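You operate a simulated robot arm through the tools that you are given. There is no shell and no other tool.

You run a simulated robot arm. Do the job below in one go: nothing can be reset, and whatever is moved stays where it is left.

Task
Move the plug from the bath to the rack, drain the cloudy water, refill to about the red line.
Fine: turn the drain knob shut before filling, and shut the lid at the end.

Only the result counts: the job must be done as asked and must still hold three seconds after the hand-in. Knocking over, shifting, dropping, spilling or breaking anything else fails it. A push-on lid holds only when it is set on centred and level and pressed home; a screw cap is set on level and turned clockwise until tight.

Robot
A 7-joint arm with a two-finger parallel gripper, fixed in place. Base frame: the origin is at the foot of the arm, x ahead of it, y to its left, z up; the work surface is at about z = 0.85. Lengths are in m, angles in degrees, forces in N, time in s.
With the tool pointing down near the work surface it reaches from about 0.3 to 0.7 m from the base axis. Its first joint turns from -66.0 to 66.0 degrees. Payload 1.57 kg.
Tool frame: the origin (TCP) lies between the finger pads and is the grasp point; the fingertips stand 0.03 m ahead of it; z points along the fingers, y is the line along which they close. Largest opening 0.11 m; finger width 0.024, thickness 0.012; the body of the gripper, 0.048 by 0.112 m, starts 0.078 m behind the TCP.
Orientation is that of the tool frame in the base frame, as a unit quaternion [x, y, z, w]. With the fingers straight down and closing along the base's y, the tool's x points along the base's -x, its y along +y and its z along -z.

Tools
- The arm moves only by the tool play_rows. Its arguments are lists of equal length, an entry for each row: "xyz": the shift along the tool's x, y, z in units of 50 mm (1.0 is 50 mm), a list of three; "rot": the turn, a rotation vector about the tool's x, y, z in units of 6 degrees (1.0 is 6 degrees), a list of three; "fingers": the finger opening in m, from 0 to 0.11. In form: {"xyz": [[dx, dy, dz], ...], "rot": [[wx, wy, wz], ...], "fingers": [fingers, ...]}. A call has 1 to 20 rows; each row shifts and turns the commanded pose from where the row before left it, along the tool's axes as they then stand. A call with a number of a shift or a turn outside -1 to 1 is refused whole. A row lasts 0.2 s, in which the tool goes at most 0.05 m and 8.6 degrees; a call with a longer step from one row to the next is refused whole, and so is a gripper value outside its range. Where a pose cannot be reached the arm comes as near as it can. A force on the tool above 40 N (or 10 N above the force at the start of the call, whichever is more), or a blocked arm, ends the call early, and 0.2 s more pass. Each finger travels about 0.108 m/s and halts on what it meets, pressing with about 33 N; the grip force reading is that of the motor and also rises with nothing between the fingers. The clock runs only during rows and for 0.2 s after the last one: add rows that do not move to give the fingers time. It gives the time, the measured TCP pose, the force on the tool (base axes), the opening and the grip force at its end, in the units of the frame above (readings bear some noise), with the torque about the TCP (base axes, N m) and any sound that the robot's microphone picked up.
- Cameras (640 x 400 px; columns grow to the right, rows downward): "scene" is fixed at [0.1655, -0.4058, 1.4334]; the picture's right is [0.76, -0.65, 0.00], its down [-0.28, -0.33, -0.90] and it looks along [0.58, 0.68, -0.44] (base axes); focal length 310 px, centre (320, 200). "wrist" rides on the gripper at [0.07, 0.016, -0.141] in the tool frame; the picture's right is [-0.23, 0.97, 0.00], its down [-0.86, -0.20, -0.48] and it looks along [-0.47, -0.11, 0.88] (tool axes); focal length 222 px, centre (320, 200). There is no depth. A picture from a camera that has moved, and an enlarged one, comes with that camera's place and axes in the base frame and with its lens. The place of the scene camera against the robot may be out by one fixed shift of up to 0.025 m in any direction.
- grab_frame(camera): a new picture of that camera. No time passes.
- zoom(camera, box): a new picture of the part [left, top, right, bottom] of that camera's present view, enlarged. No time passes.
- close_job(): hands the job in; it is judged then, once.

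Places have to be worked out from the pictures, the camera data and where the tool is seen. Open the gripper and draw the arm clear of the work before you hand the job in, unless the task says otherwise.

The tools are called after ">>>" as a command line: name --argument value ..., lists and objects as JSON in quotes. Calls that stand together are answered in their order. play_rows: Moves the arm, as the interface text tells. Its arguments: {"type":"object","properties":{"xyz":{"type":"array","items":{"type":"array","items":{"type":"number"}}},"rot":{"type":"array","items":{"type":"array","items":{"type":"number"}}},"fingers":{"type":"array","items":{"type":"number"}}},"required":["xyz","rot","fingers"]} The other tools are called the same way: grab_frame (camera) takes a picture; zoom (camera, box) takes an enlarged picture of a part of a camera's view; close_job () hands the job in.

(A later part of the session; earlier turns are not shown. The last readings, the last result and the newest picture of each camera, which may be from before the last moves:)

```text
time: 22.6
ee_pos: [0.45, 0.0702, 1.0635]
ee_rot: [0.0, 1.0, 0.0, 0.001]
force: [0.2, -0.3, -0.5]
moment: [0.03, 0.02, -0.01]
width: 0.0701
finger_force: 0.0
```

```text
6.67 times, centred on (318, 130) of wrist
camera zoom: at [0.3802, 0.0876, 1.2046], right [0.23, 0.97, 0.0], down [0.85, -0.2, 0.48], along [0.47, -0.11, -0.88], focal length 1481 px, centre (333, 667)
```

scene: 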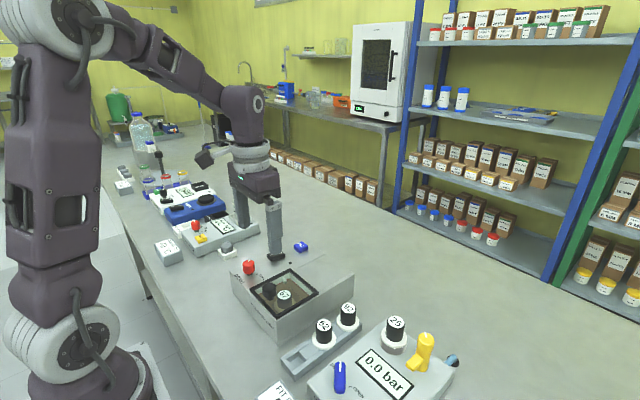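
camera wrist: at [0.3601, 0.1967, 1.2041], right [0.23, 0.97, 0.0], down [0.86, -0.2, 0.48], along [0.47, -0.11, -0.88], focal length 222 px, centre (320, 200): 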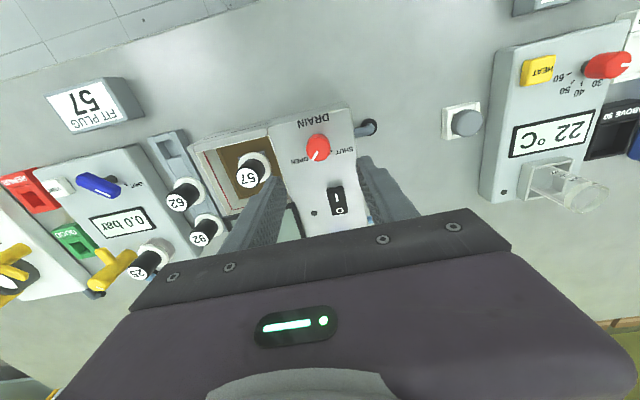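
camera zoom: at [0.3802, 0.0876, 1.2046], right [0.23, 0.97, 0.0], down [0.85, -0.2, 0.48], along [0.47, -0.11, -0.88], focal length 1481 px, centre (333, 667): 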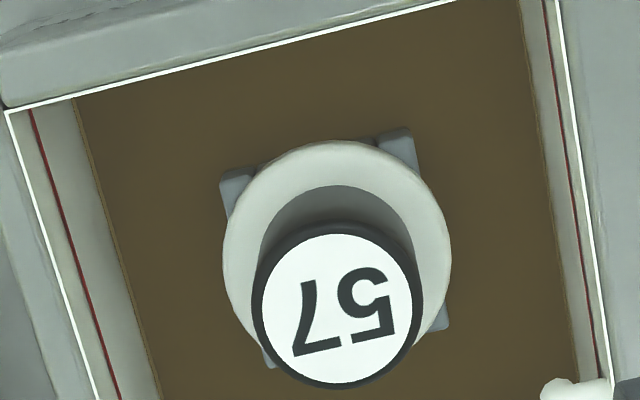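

Plug top ≈0.912 with a white collar (≈51 mm) below; the same-type plugs 62/92 stand at x≈0.4735 and 0.5475, y≈−0.051, so the empty slot is near (0.400, −0.050). Now I align over plug 57 and descend part way.

>>> play_rows --xyz '[[-0.14, 0.02, 0.4], [0, 0, 0.7], [0, 0, 0.7], [0, 0, 0]]' --rot '[[0, 0, 0], [0, 0, 0], [0, 0, 0], [0, 0, 0]]' --fingers '[0.06, 0.06, 0.06, 0.06]'

>>> grab_frame --camera "wrist"

>>> zoom --camera "wrist" --box '[260, 110, 372, 180]'

>>> zoom --camera "scene" --box '[230, 230, 358, 310]'

```text
time: 23.6
ee_pos: [0.4558, 0.0705, 0.9713]
ee_rot: [0.0, 1.0, 0.0, 0.001]
force: [0.6, -0.4, 0.2]
moment: [0.0, 0.0, -0.02]
width: 0.0601
finger_force: 0.0
```

```text
taken
camera wrist: at [0.3861, 0.0873, 1.1128], right [0.23, 0.97, 0.0], down [0.86, -0.2, 0.48], along [0.47, -0.11, -0.88], focal length 222 px, centre (320, 200)
```

wrist: 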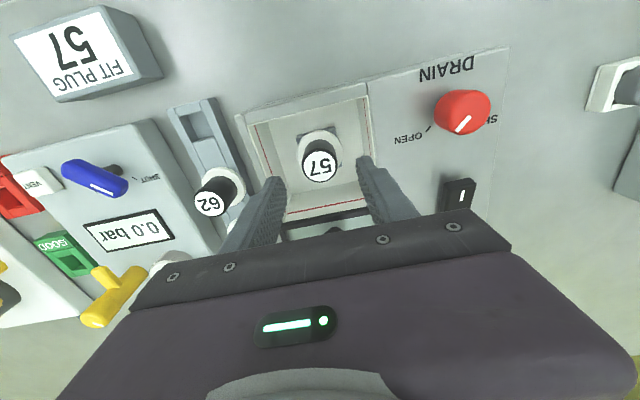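

```text
5.71 times, centred on (316, 145) of wrist
camera zoom: at [0.3861, 0.0873, 1.1128], right [0.23, 0.97, 0.0], down [0.86, -0.2, 0.48], along [0.47, -0.11, -0.88], focal length 1269 px, centre (343, 514)
```

zoom: 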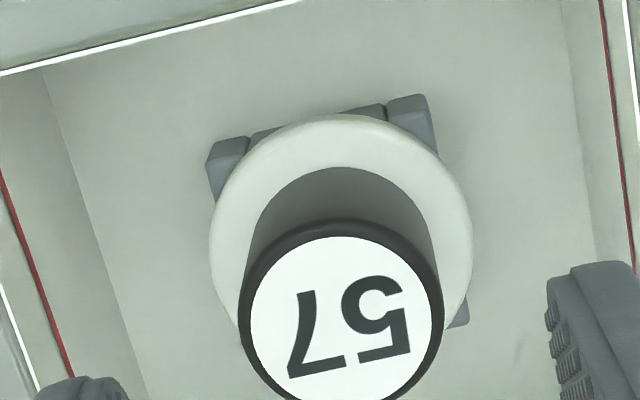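

```text
5.00 times, centred on (294, 270) of scene
camera zoom: at [0.1655, -0.4058, 1.4334], right [0.76, -0.65, 0.0], down [-0.28, -0.33, -0.9], along [0.58, 0.68, -0.44], focal length 1551 px, centre (450, -150)
```

zoom: 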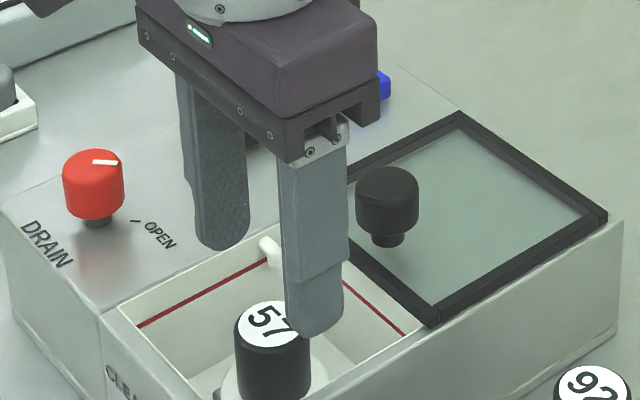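

Bath is already drained empty. Plug is at about (0.458, 0.070). I'll shift 2.5 mm in +x, lower to TCP z≈0.914 (tips above the collar) and grip the handle.

>>> play_rows --xyz '[[-0.05, 0, 0.4], [0, 0, 0.4], [0, 0, 0.3], [0, 0, 0.06], [0, 0, 0], [0, 0, 0], [0, 0, 0]]' --rot '[[0, 0, 0], [0, 0, 0], [0, 0, 0], [0, 0, 0], [0, 0, 0], [0, 0, 0], [0, 0, 0]]' --fingers '[0.06, 0.06, 0.06, 0.06, 0.04, 0.0, 0.0]'

>>> zoom --camera "scene" --box '[230, 230, 358, 310]'

>>> grab_frame --camera "wrist"

```text
time: 25.2
ee_pos: [0.4587, 0.0728, 0.9134]
ee_rot: [0.0, 1.0, 0.0, -0.001]
force: [0.5, -0.1, -0.2]
moment: [0.03, -0.01, 0.0]
width: 0.0323
finger_force: 32.9
```

```text
5.00 times, centred on (294, 270) of scene
camera zoom: at [0.1655, -0.4058, 1.4334], right [0.76, -0.65, 0.0], down [-0.28, -0.33, -0.9], along [0.58, 0.68, -0.44], focal length 1551 px, centre (450, -150)
```

zoom: 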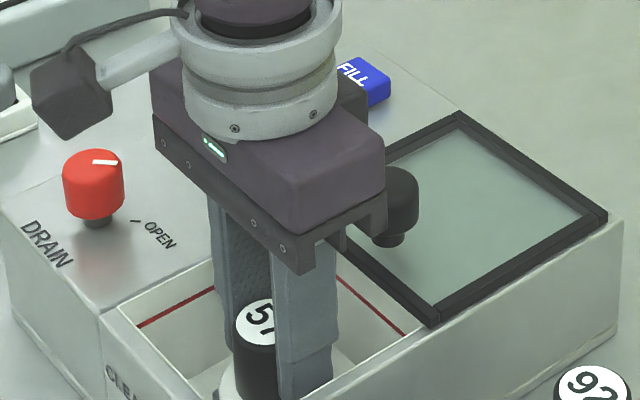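

```text
taken
camera wrist: at [0.3897, 0.0888, 1.0546], right [0.23, 0.97, 0.0], down [0.86, -0.2, 0.48], along [0.47, -0.11, -0.88], focal length 222 px, centre (320, 200)
```

wrist: 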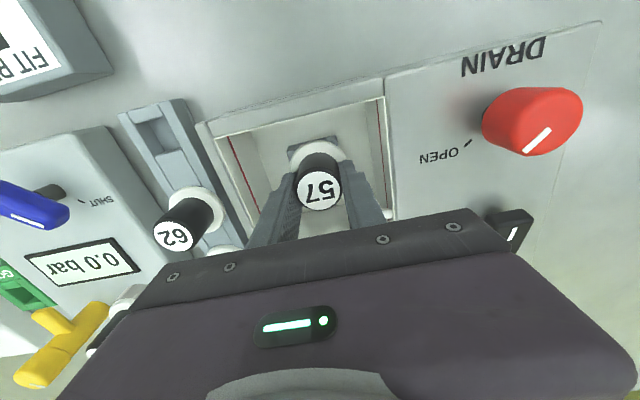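

Plug gripped (32 mm) with no side load. Lifting straight up, slowly at first.

>>> play_rows --xyz '[[0, 0, -0.1], [0, 0, -0.2], [0, 0, -0.3], [0, 0, -0.5], [0, 0, -0.6], [0, 0, -0.7], [0, 0, 0]]' --rot '[[0, 0, 0], [0, 0, 0], [0, 0, 0], [0, 0, 0], [0, 0, 0], [0, 0, 0], [0, 0, 0]]' --fingers '[0.0, 0.0, 0.0, 0.0, 0.0, 0.0, 0.0]'

>>> zoom --camera "scene" --box '[230, 200, 390, 300]'

>>> grab_frame --camera "wrist"

```text
time: 26.8
ee_pos: [0.4579, 0.0705, 1.036]
ee_rot: [-0.001, 1.0, 0.0, 0.0]
force: [-0.7, -0.4, 0.0]
moment: [0.03, -0.02, 0.03]
width: 0.032
finger_force: 32.9
```

```text
4.00 times, centred on (310, 250) of scene
camera zoom: at [0.1655, -0.4058, 1.4334], right [0.76, -0.65, 0.0], down [-0.28, -0.33, -0.9], along [0.58, 0.68, -0.44], focal length 1241 px, centre (360, 0)
```

zoom: 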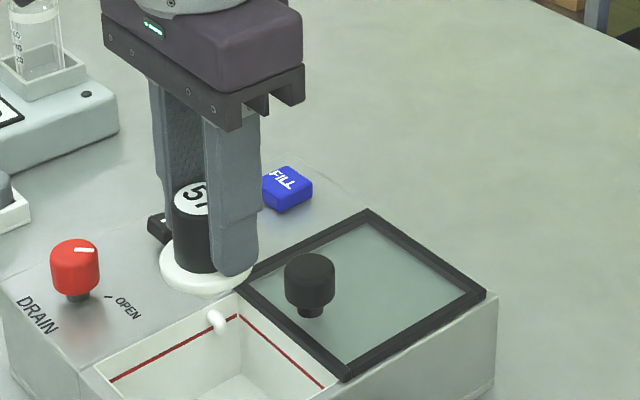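

```text
taken
camera wrist: at [0.3889, 0.0879, 1.1777], right [0.23, 0.97, 0.0], down [0.86, -0.2, 0.48], along [0.47, -0.11, -0.88], focal length 222 px, centre (320, 200)
```

wrist: 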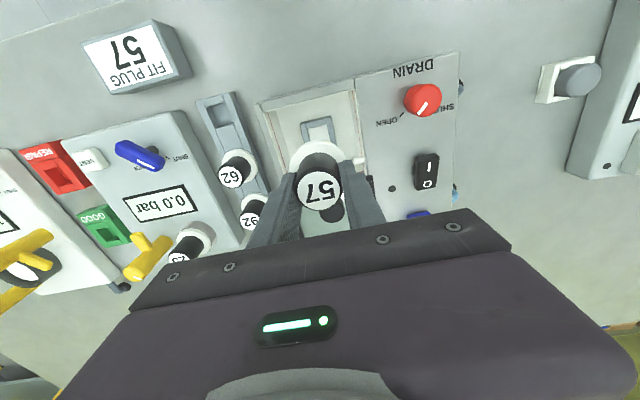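

Plug is held cleanly. The empty bath seat under the tool is a useful reference: the rack slot must appear at the same pixels when I'm aligned at this height. I'll zoom on it.

>>> zoom --camera "wrist" --box '[270, 90, 366, 150]'

```text
6.67 times, centred on (318, 120) of wrist
camera zoom: at [0.3889, 0.0879, 1.1777], right [0.23, 0.97, 0.0], down [0.86, -0.2, 0.48], along [0.47, -0.11, -0.88], focal length 1481 px, centre (333, 733)
```

zoom: 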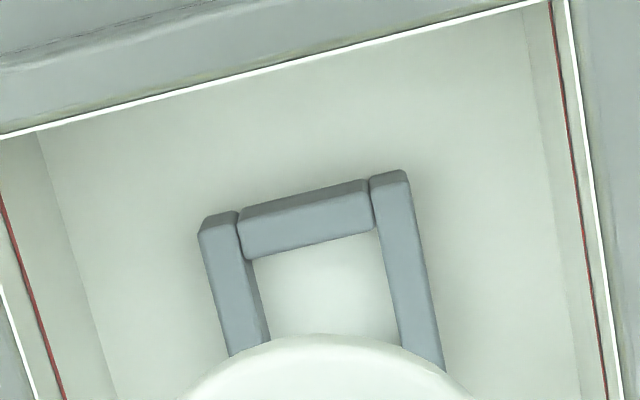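

Seat inner corners sit at zoomed pixels (243,258) and (380,230). Now moving over to the rack slot at the same height.

>>> play_rows --xyz '[[0.387, -0.803, 0], [0.387, -0.803, 0], [0.387, -0.803, 0], [0, 0, 0], [0, 0, 0]]' --rot '[[0, 0, 0], [0, 0, 0], [0, 0, 0], [0, 0, 0], [0, 0, 0]]' --fingers '[0.0, 0.0, 0.0, 0.0, 0.0]'

>>> zoom --camera "wrist" --box '[270, 90, 366, 150]'

>>> grab_frame --camera "wrist"

>>> grab_frame --camera "scene"

```text
time: 28.0
ee_pos: [0.3976, -0.0481, 1.0364]
ee_rot: [-0.001, 1.0, 0.0, 0.0]
force: [0.2, -0.2, -0.2]
moment: [-0.01, -0.01, 0.02]
width: 0.0323
finger_force: 33.1
```

```text
6.67 times, centred on (318, 120) of wrist
camera zoom: at [0.3284, -0.031, 1.1773], right [0.23, 0.97, 0.0], down [0.86, -0.2, 0.48], along [0.47, -0.11, -0.88], focal length 1481 px, centre (333, 733)
```

zoom: 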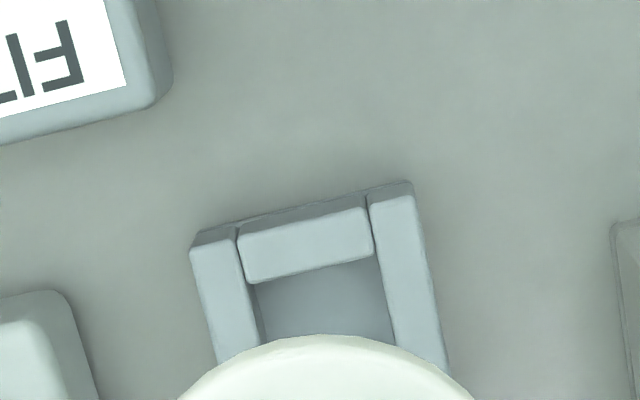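

```text
taken
camera wrist: at [0.3284, -0.031, 1.1773], right [0.23, 0.97, 0.0], down [0.86, -0.2, 0.48], along [0.47, -0.11, -0.88], focal length 222 px, centre (320, 200)
```

wrist: 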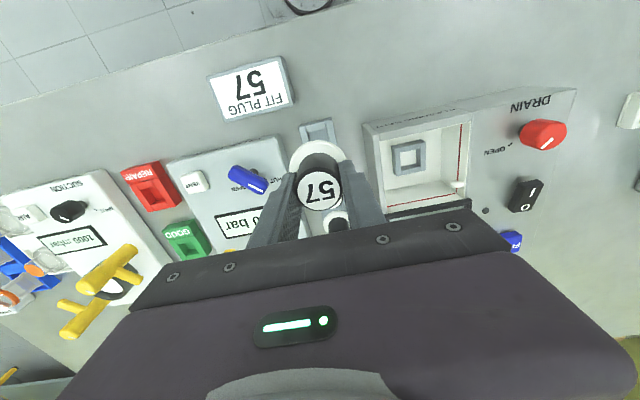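

```text
taken
```

scene: 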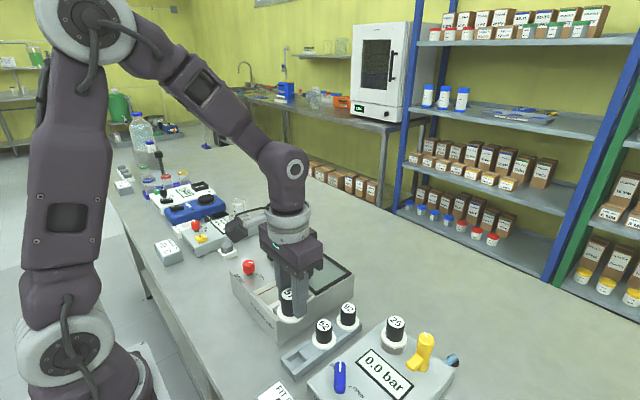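

Relative to the seat reference, the rack slot appears ~25 px lower in the zoom, so I need about 5 mm more in +x. I'll check that the seat and slot pockets have the same size before correcting.

>>> zoom --camera "wrist" --box '[360, 125, 456, 185]'

>>> zoom --camera "scene" --box '[254, 260, 382, 380]'

```text
6.67 times, centred on (408, 155) of wrist
camera zoom: at [0.3284, -0.031, 1.1773], right [0.23, 0.97, 0.0], down [0.86, -0.2, 0.48], along [0.47, -0.11, -0.88], focal length 1481 px, centre (-267, 500)
```

zoom: 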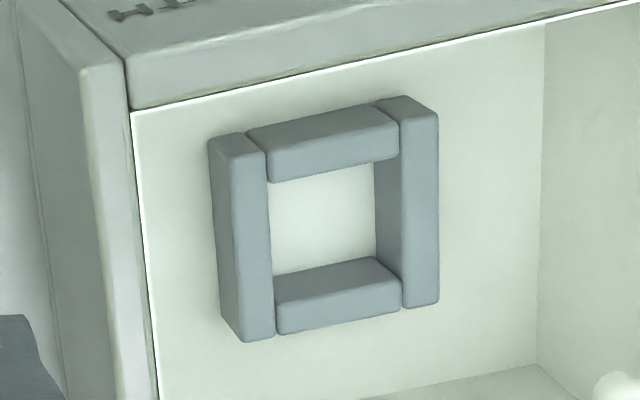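

```text
3.33 times, centred on (318, 320) of scene
camera zoom: at [0.1655, -0.4058, 1.4334], right [0.76, -0.65, 0.0], down [-0.28, -0.33, -0.9], along [0.58, 0.68, -0.44], focal length 1034 px, centre (327, -200)
```

zoom: 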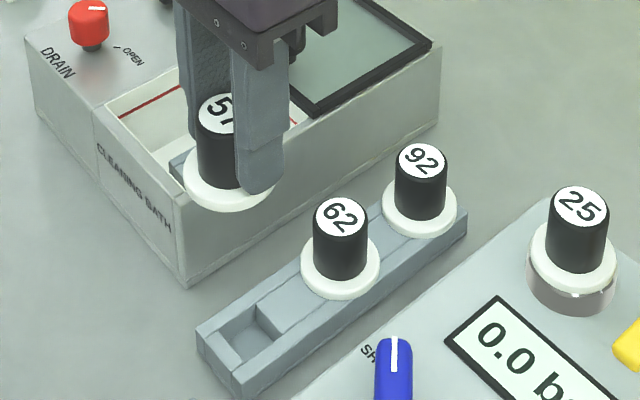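

Both pockets are ~28 mm square, so the comparison is valid. I'll shift +4.9 mm in x and −1.4 mm in y and re-check the pixels.

>>> play_rows --xyz '[[-0.098, -0.028, 0], [0, 0, 0], [0, 0, 0]]' --rot '[[0, 0, 0], [0, 0, 0], [0, 0, 0]]' --fingers '[0.0, 0.0, 0.0]'

>>> zoom --camera "wrist" --box '[270, 90, 366, 150]'

```text
time: 28.8
ee_pos: [0.4033, -0.0501, 1.0357]
ee_rot: [0.0, 1.0, 0.0, 0.0]
force: [0.7, 0.6, -0.5]
moment: [0.0, 0.01, -0.02]
width: 0.0321
finger_force: 32.2
```

```text
6.67 times, centred on (318, 120) of wrist
camera zoom: at [0.3347, -0.0331, 1.1772], right [0.23, 0.97, 0.0], down [0.86, -0.2, 0.48], along [0.47, -0.11, -0.88], focal length 1481 px, centre (333, 733)
```

zoom: 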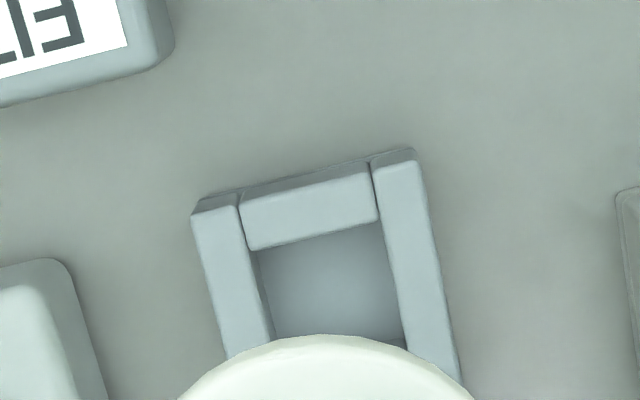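

Slightly overshot in x (8 px ≈1.6 mm). Correcting, then checking again.

>>> play_rows --xyz '[[0.032, 0.012, 0], [0, 0, 0], [0, 0, 0]]' --rot '[[0, 0, 0], [0, 0, 0], [0, 0, 0]]' --fingers '[0.0, 0.0, 0.0]'

>>> zoom --camera "wrist" --box '[270, 90, 366, 150]'

```text
time: 29.6
ee_pos: [0.4014, -0.0494, 1.0356]
ee_rot: [0.001, 1.0, 0.0, 0.0]
force: [0.9, -0.4, -0.8]
moment: [-0.01, -0.03, 0.03]
width: 0.032
finger_force: 33.1
```

```text
6.67 times, centred on (318, 120) of wrist
camera zoom: at [0.333, -0.0326, 1.1769], right [0.23, 0.97, 0.0], down [0.86, -0.2, 0.48], along [0.47, -0.11, -0.88], focal length 1481 px, centre (333, 733)
```

zoom: 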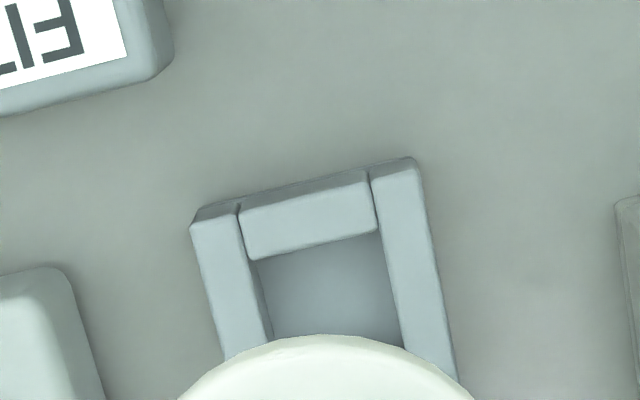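

Aligned within 0.5 mm of the seat reference. Descending 100 mm straight down, then the last bit slowly.

>>> play_rows --xyz '[[0, 0, 0.4], [0, 0, 0.5], [0, 0, 0.5], [0, 0, 0.3], [0, 0, 0.2], [0, 0, 0], [0, 0, 0]]' --rot '[[0, 0, 0], [0, 0, 0], [0, 0, 0], [0, 0, 0], [0, 0, 0], [0, 0, 0], [0, 0, 0]]' --fingers '[0.0, 0.0, 0.0, 0.0, 0.0, 0.0, 0.0]'

>>> zoom --camera "scene" --box '[254, 280, 382, 380]'

>>> grab_frame --camera "wrist"

```text
time: 31.2
ee_pos: [0.4031, -0.0513, 0.9371]
ee_rot: [-0.001, 1.0, 0.0, 0.0]
force: [0.8, -0.9, -0.3]
moment: [0.01, 0.0, 0.01]
width: 0.0319
finger_force: 33.3
```

```text
4.00 times, centred on (318, 330) of scene
camera zoom: at [0.1655, -0.4058, 1.4334], right [0.76, -0.65, 0.0], down [-0.28, -0.33, -0.9], along [0.58, 0.68, -0.44], focal length 1241 px, centre (328, -320)
```

zoom: 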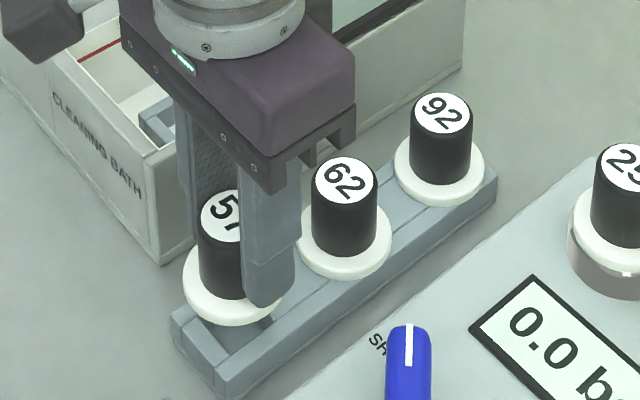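

```text
taken
camera wrist: at [0.3346, -0.0341, 1.0791], right [0.23, 0.97, 0.0], down [0.86, -0.2, 0.48], along [0.47, -0.11, -0.88], focal length 222 px, centre (320, 200)
```

wrist: 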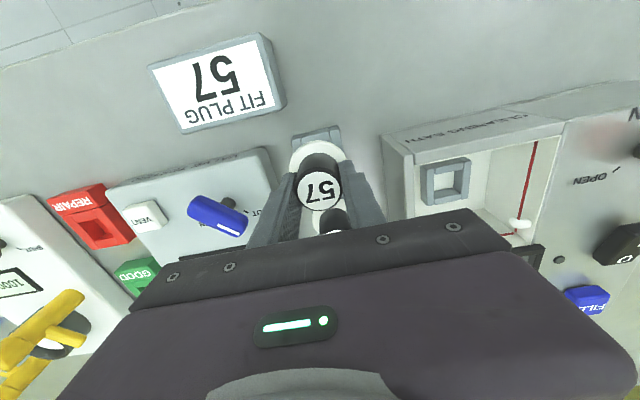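

No contact yet. Lowering slowly in small steps, watching the force.

>>> play_rows --xyz '[[0, 0, 0.06], [0, 0, 0.06], [0, 0, 0.06], [0, 0, 0.06], [0, 0, 0.06], [0, 0, 0]]' --rot '[[0, 0, 0], [0, 0, 0], [0, 0, 0], [0, 0, 0], [0, 0, 0], [0, 0, 0]]' --fingers '[0.0, 0.0, 0.0, 0.0, 0.0, 0.0]'

>>> zoom --camera "wrist" --box '[264, 110, 376, 180]'

>>> zoom --camera "scene" --box '[254, 300, 382, 380]'

```text
time: 32.6
ee_pos: [0.4046, -0.0495, 0.925]
ee_rot: [0.0, 1.0, -0.001, -0.001]
force: [-0.3, -0.6, -0.7]
moment: [-0.01, -0.01, 0.0]
width: 0.0322
finger_force: 32.6
```

```text
5.71 times, centred on (320, 145) of wrist
camera zoom: at [0.3349, -0.0334, 1.0653], right [0.23, 0.97, 0.0], down [0.85, -0.2, 0.48], along [0.47, -0.11, -0.88], focal length 1269 px, centre (320, 514)
```

zoom: 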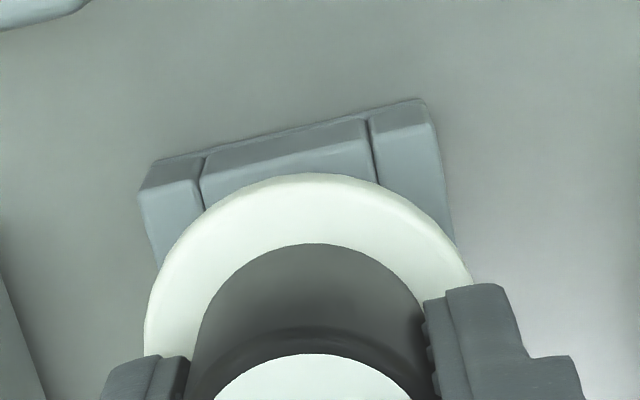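

```text
5.00 times, centred on (318, 340) of scene
camera zoom: at [0.1655, -0.4058, 1.4334], right [0.76, -0.65, 0.0], down [-0.28, -0.33, -0.9], along [0.58, 0.68, -0.44], focal length 1551 px, centre (330, -500)
```

zoom: 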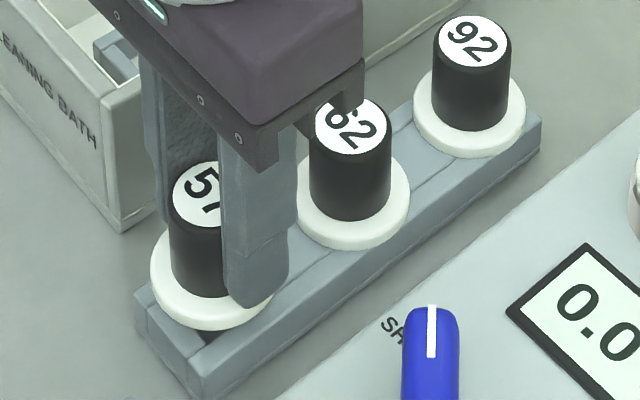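

Still free of contact and well centred by eye. Continue down ~8 mm in 2 mm steps.

>>> play_rows --xyz '[[0, 0, 0.04], [0, 0, 0.04], [0, 0, 0.04], [0, 0, 0.04], [0, 0, 0]]' --rot '[[0, 0, 0], [0, 0, 0], [0, 0, 0], [0, 0, 0], [0, 0, 0]]' --fingers '[0.0, 0.0, 0.0, 0.0, 0.0]'

>>> zoom --camera "scene" --box '[254, 300, 382, 380]'

>>> zoom --camera "wrist" --box '[264, 110, 376, 180]'

```text
time: 33.8
ee_pos: [0.4031, -0.051, 0.9172]
ee_rot: [0.0, 1.0, 0.0, 0.0]
force: [-0.4, 0.2, -1.3]
moment: [-0.01, -0.01, 0.02]
width: 0.0321
finger_force: 33.8
```

```text
5.00 times, centred on (318, 340) of scene
camera zoom: at [0.1655, -0.4058, 1.4334], right [0.76, -0.65, 0.0], down [-0.28, -0.33, -0.9], along [0.58, 0.68, -0.44], focal length 1551 px, centre (330, -500)
```

zoom: 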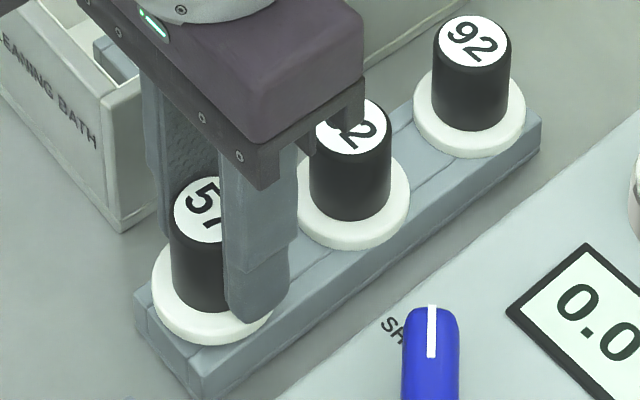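

```text
5.71 times, centred on (320, 145) of wrist
camera zoom: at [0.3347, -0.034, 1.0579], right [0.23, 0.97, 0.0], down [0.86, -0.2, 0.48], along [0.47, -0.11, -0.88], focal length 1269 px, centre (320, 514)
```

zoom: 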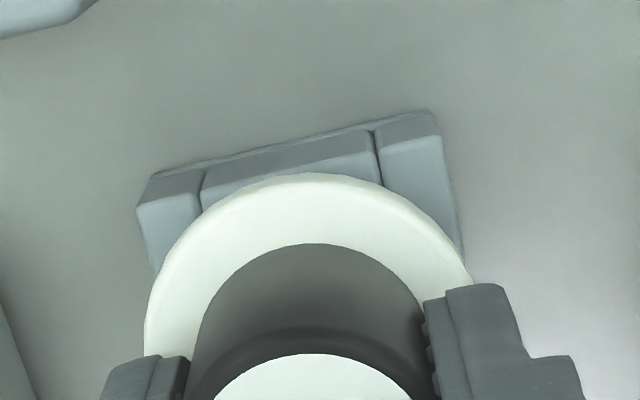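

Nearly seated, no force yet. Continue in 1 mm steps until contact shows.

>>> play_rows --xyz '[[0, 0, 0.02], [0, 0, 0.02], [0, 0, 0.01], [0, 0, 0]]' --rot '[[0, 0, 0], [0, 0, 0], [0, 0, 0], [0, 0, 0]]' --fingers '[0.0, 0.0, 0.0, 0.0]'

>>> zoom --camera "scene" --box '[262, 320, 326, 380]'

```text
time: 34.8
ee_pos: [0.4038, -0.0501, 0.914]
ee_rot: [0.0, 1.0, -0.001, 0.0]
force: [-0.1, 0.4, -0.5]
moment: [0.01, 0.02, -0.01]
width: 0.032
finger_force: 33.1
```

```text
6.67 times, centred on (294, 350) of scene
camera zoom: at [0.1655, -0.4058, 1.4334], right [0.76, -0.65, 0.0], down [-0.28, -0.33, -0.9], along [0.58, 0.68, -0.44], focal length 2068 px, centre (493, -800)
```

zoom: 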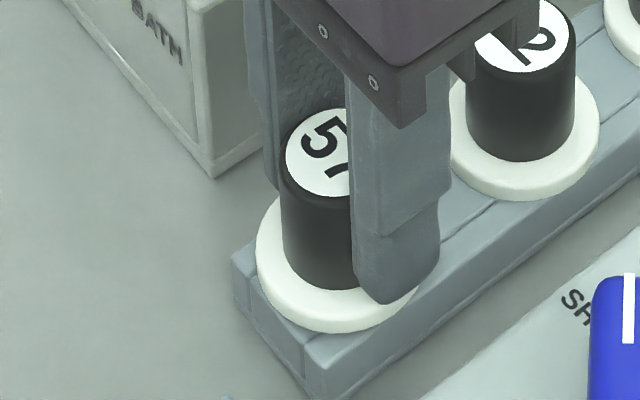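

Still no contact; the rack is slightly lower than the bath seat. Continuing in 1 mm steps.

>>> play_rows --xyz '[[0, 0, 0.02], [0, 0, 0.02], [0, 0, 0.02], [0, 0, 0]]' --rot '[[0, 0, 0], [0, 0, 0], [0, 0, 0], [0, 0, 0]]' --fingers '[0.0, 0.0, 0.0, 0.0]'

>>> zoom --camera "scene" --box '[262, 320, 326, 380]'

```text
time: 35.8
ee_pos: [0.4035, -0.0504, 0.9113]
ee_rot: [0.0, 1.0, 0.0, 0.0]
force: [-0.5, -0.3, -0.7]
moment: [0.02, 0.01, 0.0]
width: 0.0323
finger_force: 32.9
```

```text
6.67 times, centred on (294, 350) of scene
camera zoom: at [0.1655, -0.4058, 1.4334], right [0.76, -0.65, 0.0], down [-0.28, -0.33, -0.9], along [0.58, 0.68, -0.44], focal length 2068 px, centre (493, -800)
```

zoom: 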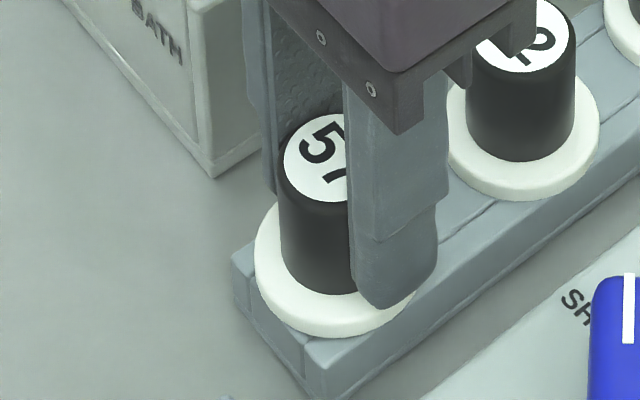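

Still free. Continuing down in 1 mm steps.

>>> play_rows --xyz '[[0, 0, 0.02], [0, 0, 0.02], [0, 0, 0]]' --rot '[[0, 0, 0], [0, 0, 0], [0, 0, 0]]' --fingers '[0.0, 0.0, 0.0]'

>>> zoom --camera "wrist" --box '[264, 110, 376, 180]'

```text
time: 36.6
ee_pos: [0.4028, -0.0503, 0.9093]
ee_rot: [0.0, 1.0, 0.0, 0.0]
force: [0.2, -1.2, 1.5]
moment: [-0.03, -0.01, -0.02]
width: 0.0319
finger_force: 32.8
```

```text
5.71 times, centred on (320, 145) of wrist
camera zoom: at [0.3334, -0.0336, 1.0506], right [0.23, 0.97, 0.0], down [0.85, -0.2, 0.48], along [0.47, -0.11, -0.88], focal length 1269 px, centre (320, 514)
```

zoom: 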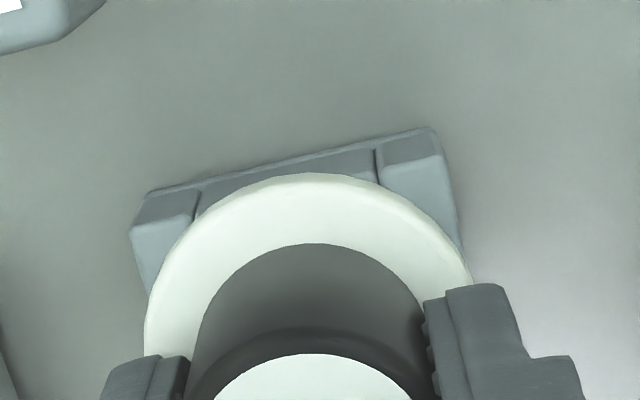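

A hint of upward force (1.5 N). Two more small 0.5 mm steps to confirm contact.

>>> play_rows --xyz '[[0, 0, 0.01], [0, 0, 0.01], [0, 0, 0]]' --rot '[[0, 0, 0], [0, 0, 0], [0, 0, 0]]' --fingers '[0.0, 0.0, 0.0]'

>>> zoom --camera "scene" --box '[254, 300, 382, 380]'

```text
time: 37.4
ee_pos: [0.4037, -0.0505, 0.9083]
ee_rot: [0.001, 1.0, 0.0, 0.0]
force: [-6.2, 0.7, 37.6]
moment: [0.01, 0.48, 0.02]
width: 0.0322
finger_force: 33.1
```

```text
5.00 times, centred on (318, 340) of scene
camera zoom: at [0.1649, -0.4057, 1.4336], right [0.76, -0.65, 0.0], down [-0.28, -0.33, -0.9], along [0.58, 0.68, -0.44], focal length 1551 px, centre (330, -500)
```

zoom: 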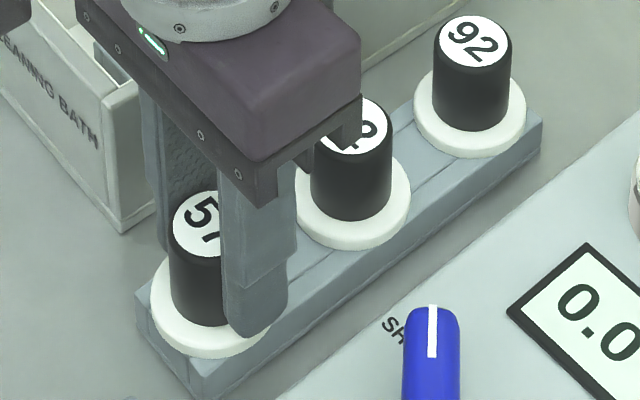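

Firm contact at z≈0.908: the plug is down on the rack. I'll ease up 0.6 mm, then open the fingers a little (44 mm, to stay clear of the valve box).

>>> play_rows --xyz '[[0, 0, -0.012], [0, 0, 0], [0, 0, 0], [0, 0, 0], [0, 0, 0]]' --rot '[[0, 0, 0], [0, 0, 0], [0, 0, 0], [0, 0, 0], [0, 0, 0]]' --fingers '[0.0, 0.0, 0.044, 0.044, 0.044]'

>>> zoom --camera "scene" --box '[254, 300, 382, 380]'

>>> zoom --camera "wrist" --box '[264, 110, 376, 180]'

```text
time: 38.6
ee_pos: [0.4029, -0.0512, 0.9081]
ee_rot: [-0.001, 1.0, 0.0, 0.0]
force: [0.3, 0.3, 0.2]
moment: [-0.02, -0.01, 0.01]
width: 0.0442
finger_force: 0.0
```

```text
5.00 times, centred on (318, 340) of scene
camera zoom: at [0.1655, -0.4058, 1.4334], right [0.76, -0.65, 0.0], down [-0.28, -0.33, -0.9], along [0.58, 0.68, -0.44], focal length 1551 px, centre (330, -500)
```

zoom: 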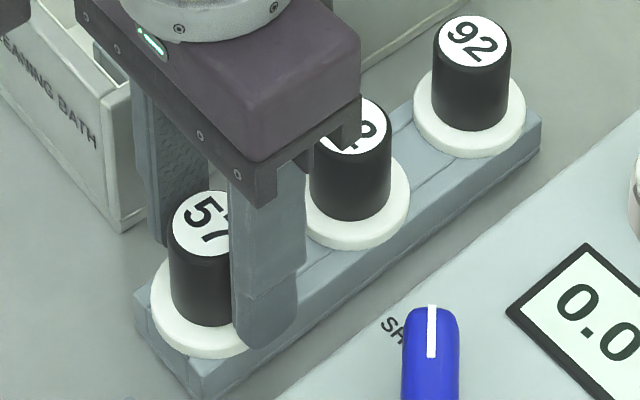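

```text
5.71 times, centred on (320, 145) of wrist
camera zoom: at [0.3338, -0.0337, 1.05], right [0.23, 0.97, 0.0], down [0.86, -0.2, 0.48], along [0.47, -0.11, -0.88], focal length 1269 px, centre (320, 514)
```

zoom: 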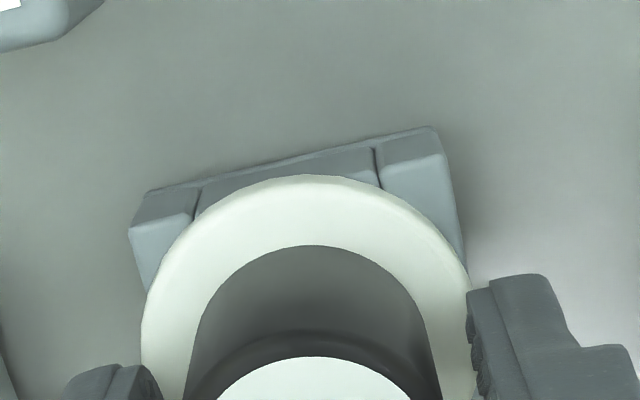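

Plug released and stands upright. Rising straight up, then checking its height against its neighbours.

>>> play_rows --xyz '[[0, 0, -0.2], [0, 0, -0.6], [0, 0, -0.8], [0, 0, -0.8], [0.4, 0.6, -0.2], [0, 0, 0]]' --rot '[[0, 0, 0], [0, 0, 0], [0, 0, 0], [0, 0, 0], [0, 0, 0], [0, 0, 0]]' --fingers '[0.044, 0.044, 0.044, 0.055, 0.055, 0.055]'

>>> zoom --camera "scene" --box '[254, 300, 382, 380]'

>>> grab_frame --camera "wrist"

```text
time: 40.0
ee_pos: [0.381, -0.0181, 1.0415]
ee_rot: [-0.001, 1.0, 0.0, 0.001]
force: [-0.2, 0.3, 0.3]
moment: [-0.01, 0.0, -0.01]
width: 0.0549
finger_force: 0.0
```

```text
5.00 times, centred on (318, 340) of scene
camera zoom: at [0.1655, -0.4058, 1.4334], right [0.76, -0.65, 0.0], down [-0.28, -0.33, -0.9], along [0.58, 0.68, -0.44], focal length 1551 px, centre (330, -500)
```

zoom: 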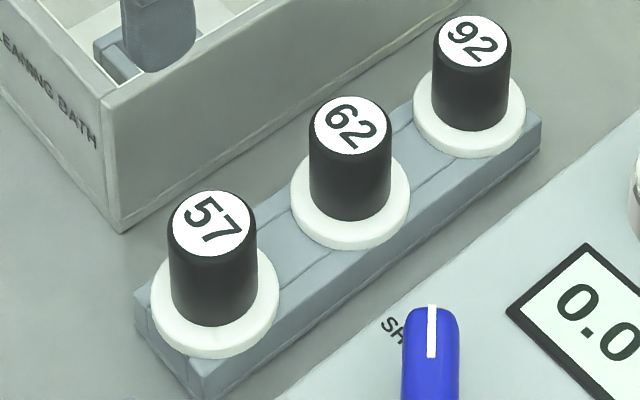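

```text
taken
camera wrist: at [0.3126, -0.001, 1.1823], right [0.23, 0.97, 0.0], down [0.86, -0.2, 0.48], along [0.47, -0.11, -0.88], focal length 222 px, centre (320, 200)
```

wrist: 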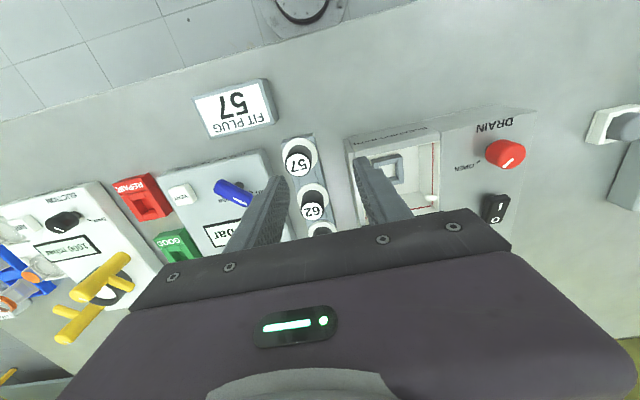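

All three plugs stand identically level in the rack. Next: shut the drain. Moving above the drain knob and pre-turning the tool +45° about its z.

>>> play_rows --xyz '[[-0.184, 0.799, 0], [-0.184, 0.799, 0], [-0.184, 0.799, 0], [-0.184, 0.799, 0], [-0.184, 0.799, 0], [0, 0, 0], [0, 0, 0], [0, 0, 0], [0, 0, 0], [0, 0, 0], [0, 0, 0], [0, 0, 0], [0, 0, 0], [0, 0, 0], [0, 0, 0]]' --rot '[[0, 0, 0], [0, 0, 0], [0, 0, 0], [0, 0, 0], [0, 0, 0], [0, 0, 1], [0, 0, 1], [0, 0, 1], [0, 0, 1], [0, 0, 1], [0, 0, 1], [0, 0, 1], [0, 0, 0.5], [0, 0, 0], [0, 0, 0]]' --fingers '[0.055, 0.055, 0.055, 0.055, 0.055, 0.055, 0.055, 0.055, 0.055, 0.055, 0.055, 0.055, 0.055, 0.055, 0.055]'

>>> grab_frame --camera "wrist"

>>> zoom --camera "wrist" --box '[264, 125, 376, 195]'

>>> zoom --camera "scene" --box '[230, 230, 374, 320]'

```text
time: 43.2
ee_pos: [0.4295, 0.1798, 1.04]
ee_rot: [0.383, 0.924, 0.0, 0.0]
force: [0.7, -0.3, -0.6]
moment: [0.02, 0.01, -0.01]
width: 0.0548
finger_force: 0.1
```

```text
taken
camera wrist: at [0.3921, 0.2413, 1.1803], right [0.85, 0.53, 0.0], down [0.46, -0.75, 0.48], along [0.25, -0.41, -0.88], focal length 222 px, centre (320, 200)
```

wrist: 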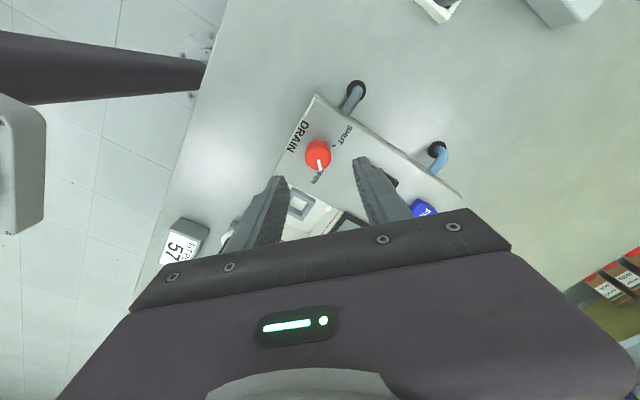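

```text
5.71 times, centred on (320, 160) of wrist
camera zoom: at [0.3921, 0.2413, 1.1803], right [0.85, 0.53, 0.0], down [0.46, -0.75, 0.48], along [0.25, -0.41, -0.88], focal length 1269 px, centre (320, 429)
```

zoom: 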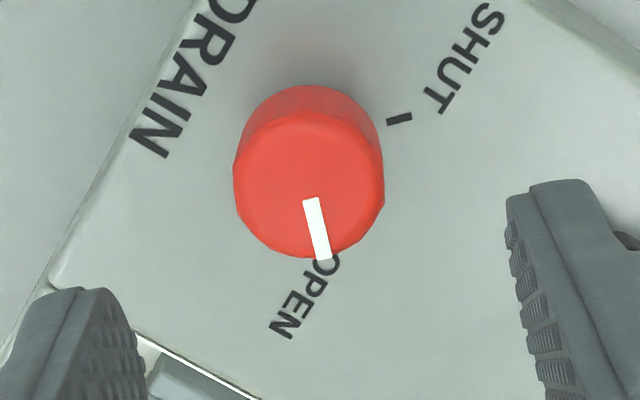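

```text
4.44 times, centred on (302, 275) of scene
camera zoom: at [0.1655, -0.4058, 1.4334], right [0.76, -0.65, 0.0], down [-0.28, -0.33, -0.9], along [0.58, 0.68, -0.44], focal length 1379 px, centre (400, -133)
```

zoom: 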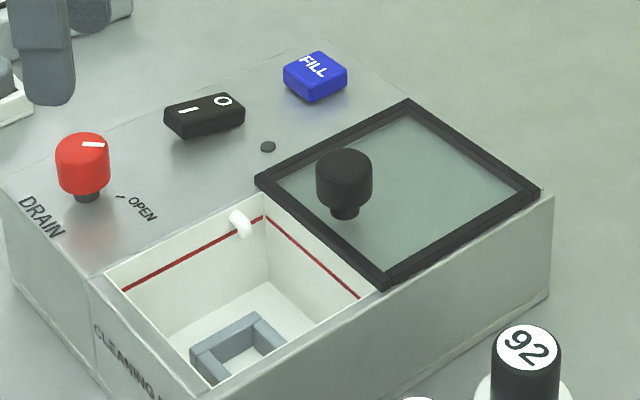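

Bath is empty. The knob is about 2.5 mm off along the closing direction; I'll correct, descend to z≈0.962 and grip it.

>>> play_rows --xyz '[[-0.016, -0.05, 0.5], [0, 0, 0.5], [0, 0, 0.4], [0, 0, 0.126], [0, 0, 0], [0, 0, 0], [0, 0, 0]]' --rot '[[0, 0, 0], [0, 0, 0], [0, 0, 0], [0, 0, 0], [0, 0, 0], [0, 0, 0], [0, 0, 0]]' --fingers '[0.055, 0.055, 0.055, 0.055, 0.04, 0.0, 0.0]'

>>> grab_frame --camera "wrist"

```text
time: 44.8
ee_pos: [0.4273, 0.1776, 0.9631]
ee_rot: [0.383, 0.924, 0.001, 0.0]
force: [12.7, 12.4, -8.8]
moment: [0.12, -0.6, -0.01]
width: 0.0275
finger_force: 37.7
```

```text
taken
camera wrist: at [0.3898, 0.2396, 1.1041], right [0.85, 0.53, 0.0], down [0.46, -0.75, 0.48], along [0.26, -0.4, -0.88], focal length 222 px, centre (320, 200)
```

wrist: 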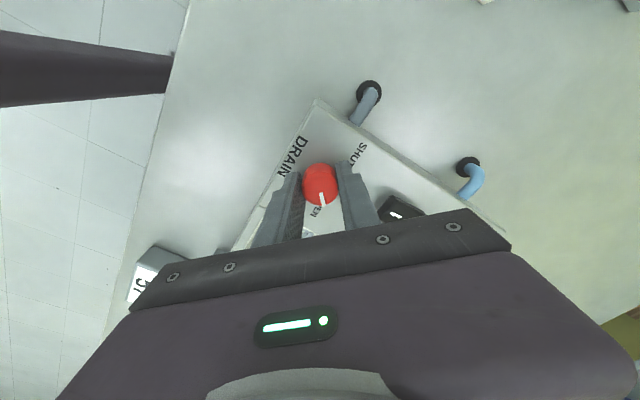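

Gripped; a ~18 N sideways load says I overcorrected ~1 mm, so I ease that and turn back (counter-clockwise from above) toward SHUT.

>>> play_rows --xyz '[[0, 0.02, 0], [0, 0, 0], [0, 0, 0], [0, 0, 0], [0, 0, 0], [0, 0, 0], [0, 0, 0], [0, 0, 0], [0, 0, 0]]' --rot '[[0, 0, 0], [0, 0, -1], [0, 0, -1], [0, 0, -1], [0, 0, -1], [0, 0, -1], [0, 0, -1], [0, 0, -1], [0, 0, 0]]' --fingers '[0.0, 0.0, 0.0, 0.0, 0.0, 0.0, 0.0, 0.0, 0.0]'

```text
time: 46.8
ee_pos: [0.4277, 0.1776, 0.9624]
ee_rot: [0.026, 1.0, -0.001, 0.001]
force: [-2.5, 7.3, 13.1]
moment: [0.01, -0.36, 0.02]
width: 0.0274
finger_force: 38.4
```

Turning smoothly with low load. Remaining 48° to SHUT.

>>> play_rows --xyz '[[0, 0, 0], [0, 0, 0], [0, 0, 0], [0, 0, 0], [0, 0, 0], [0, 0, 0], [0, 0, 0], [0, 0, 0], [0, 0, 0]]' --rot '[[0, 0, -1], [0, 0, -1], [0, 0, -1], [0, 0, -1], [0, 0, -1], [0, 0, -1], [0, 0, -1], [0, 0, -1], [0, 0, 0]]' --fingers '[0.0, 0.0, 0.0, 0.0, 0.0, 0.0, 0.0, 0.0, 0.0]'

>>> zoom --camera "wrist" --box '[264, 145, 376, 215]'

```text
time: 48.8
ee_pos: [0.4275, 0.1784, 0.9619]
ee_rot: [-0.383, 0.924, 0.0, -0.001]
force: [-22.1, 0.9, 23.0]
moment: [0.01, 0.69, 0.0]
width: 0.0276
finger_force: 37.7
```

```text
5.71 times, centred on (320, 180) of wrist
camera zoom: at [0.3677, 0.1409, 1.1039], right [-0.53, 0.85, 0.0], down [0.75, 0.47, 0.48], along [0.41, 0.25, -0.88], focal length 1269 px, centre (320, 314)
```

zoom: 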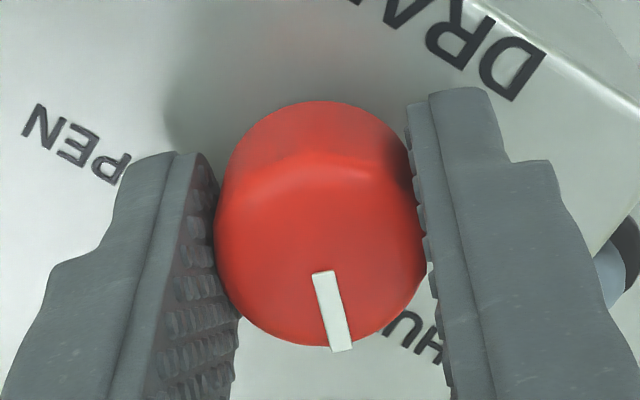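

Pointer is back toward SHUT. I'll nudge 3° more to ensure it's fully against shut, then release and rise to check.

>>> play_rows --xyz '[[0, 0, 0], [0, 0, 0], [0, 0, 0], [0, 0, 0], [0, 0, -0.3], [0, 0, -0.4], [0, 0, -0.38], [0, 0, 0], [0, 0, 0]]' --rot '[[0, 0, -0.5], [0, 0, 0], [0, 0, 0], [0, 0, 0], [0, 0, 0], [0, 0, 0], [0, 0, 0.5], [0, 0, 0], [0, 0, 0]]' --fingers '[0.0, 0.0, 0.055, 0.055, 0.055, 0.055, 0.055, 0.055, 0.055]'

>>> zoom --camera "wrist" --box '[270, 125, 382, 195]'

>>> zoom --camera "scene" --box '[230, 230, 374, 320]'

```text
time: 50.8
ee_pos: [0.429, 0.1781, 1.0146]
ee_rot: [-0.383, 0.924, 0.0, 0.001]
force: [-0.1, -0.7, 0.4]
moment: [-0.01, -0.03, -0.04]
width: 0.0548
finger_force: 0.0
```

```text
5.71 times, centred on (326, 160) of wrist
camera zoom: at [0.3685, 0.1417, 1.1572], right [-0.53, 0.85, 0.0], down [0.75, 0.46, 0.48], along [0.41, 0.25, -0.88], focal length 1269 px, centre (286, 429)
```

zoom: 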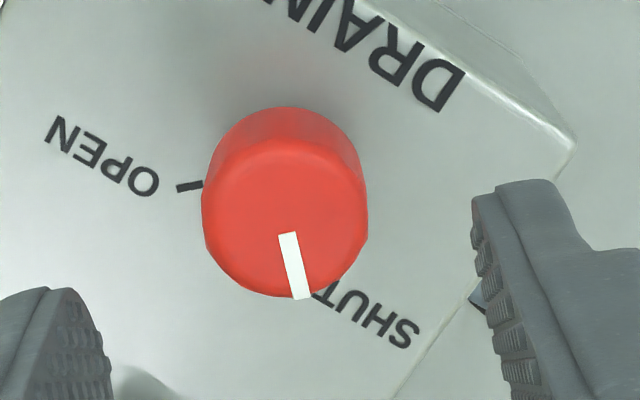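

```text
4.44 times, centred on (302, 275) of scene
camera zoom: at [0.1655, -0.4058, 1.4334], right [0.76, -0.65, 0.0], down [-0.28, -0.33, -0.9], along [0.58, 0.68, -0.44], focal length 1379 px, centre (400, -133)
```

zoom: 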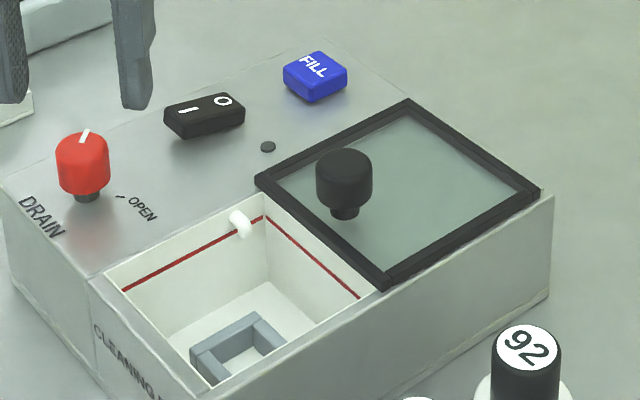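

The pointer matches its original SHUT position exactly. Now I'll return to neutral yaw, close the fingers, and move above the FILL button near (0.585, 0.179).

>>> play_rows --xyz '[[0, 0, -0.2], [0, 0, 0], [0, 0, 0], [0, 0, 0], [0, 0, 0], [0, 0, 0], [0, 0, 0], [0, 0, 0], [-0.75, 0, 0], [-0.75, 0, 0], [-0.75, 0, 0], [-0.6, 0, 0], [0, 0, 0], [0, 0, 0]]' --rot '[[0, 0, 1], [0, 0, 1], [0, 0, 1], [0, 0, 1], [0, 0, 1], [0, 0, 1], [0, 0, 1], [0, 0, 0.5], [0, 0, 0], [0, 0, 0], [0, 0, 0], [0, 0, 0], [0, 0, 0], [0, 0, 0]]' --fingers '[0.055, 0.055, 0.055, 0.055, 0.055, 0.055, 0.055, 0.055, 0.055, 0.055, 0.055, 0.055, 0.055, 0.055]'

>>> grab_frame --camera "wrist"

>>> grab_frame --camera "scene"

>>> zoom --camera "wrist" --box '[264, 130, 376, 200]'

```text
time: 53.8
ee_pos: [0.5729, 0.1771, 1.0261]
ee_rot: [0.0, 1.0, 0.0, -0.001]
force: [-0.2, 0.5, 0.2]
moment: [-0.01, 0.02, 0.01]
width: 0.0547
finger_force: 0.1
```

```text
taken
camera wrist: at [0.5029, 0.1946, 1.167], right [0.23, 0.97, 0.0], down [0.86, -0.2, 0.48], along [0.47, -0.11, -0.88], focal length 222 px, centre (320, 200)
```

wrist: 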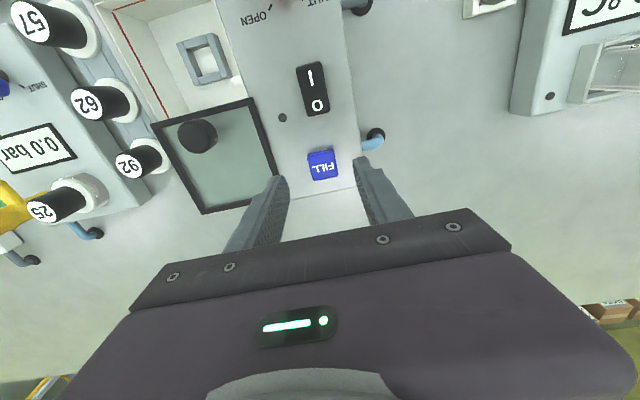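

```text
taken
```

scene: 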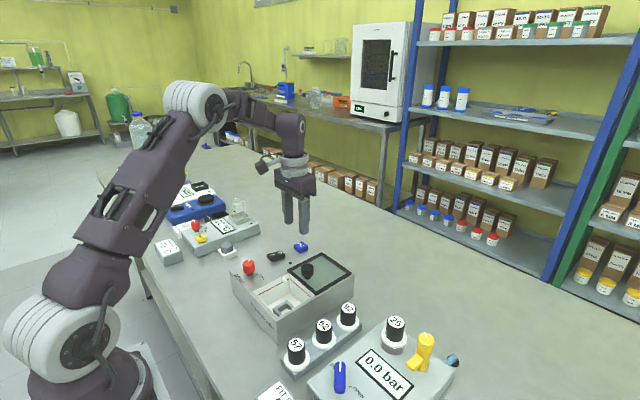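

```text
5.71 times, centred on (320, 165) of wrist
camera zoom: at [0.5029, 0.1946, 1.167], right [0.23, 0.97, 0.0], down [0.86, -0.2, 0.48], along [0.47, -0.11, -0.88], focal length 1269 px, centre (320, 400)
```

zoom: 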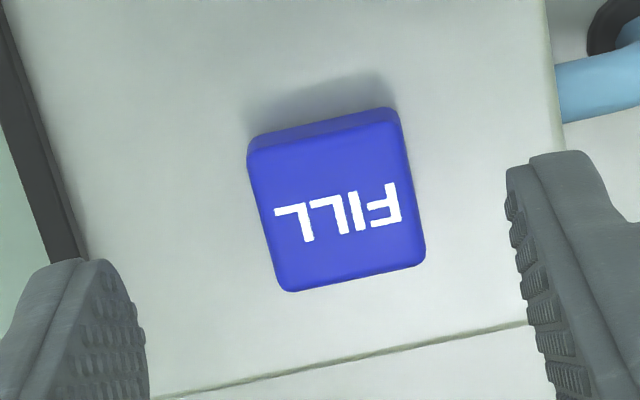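

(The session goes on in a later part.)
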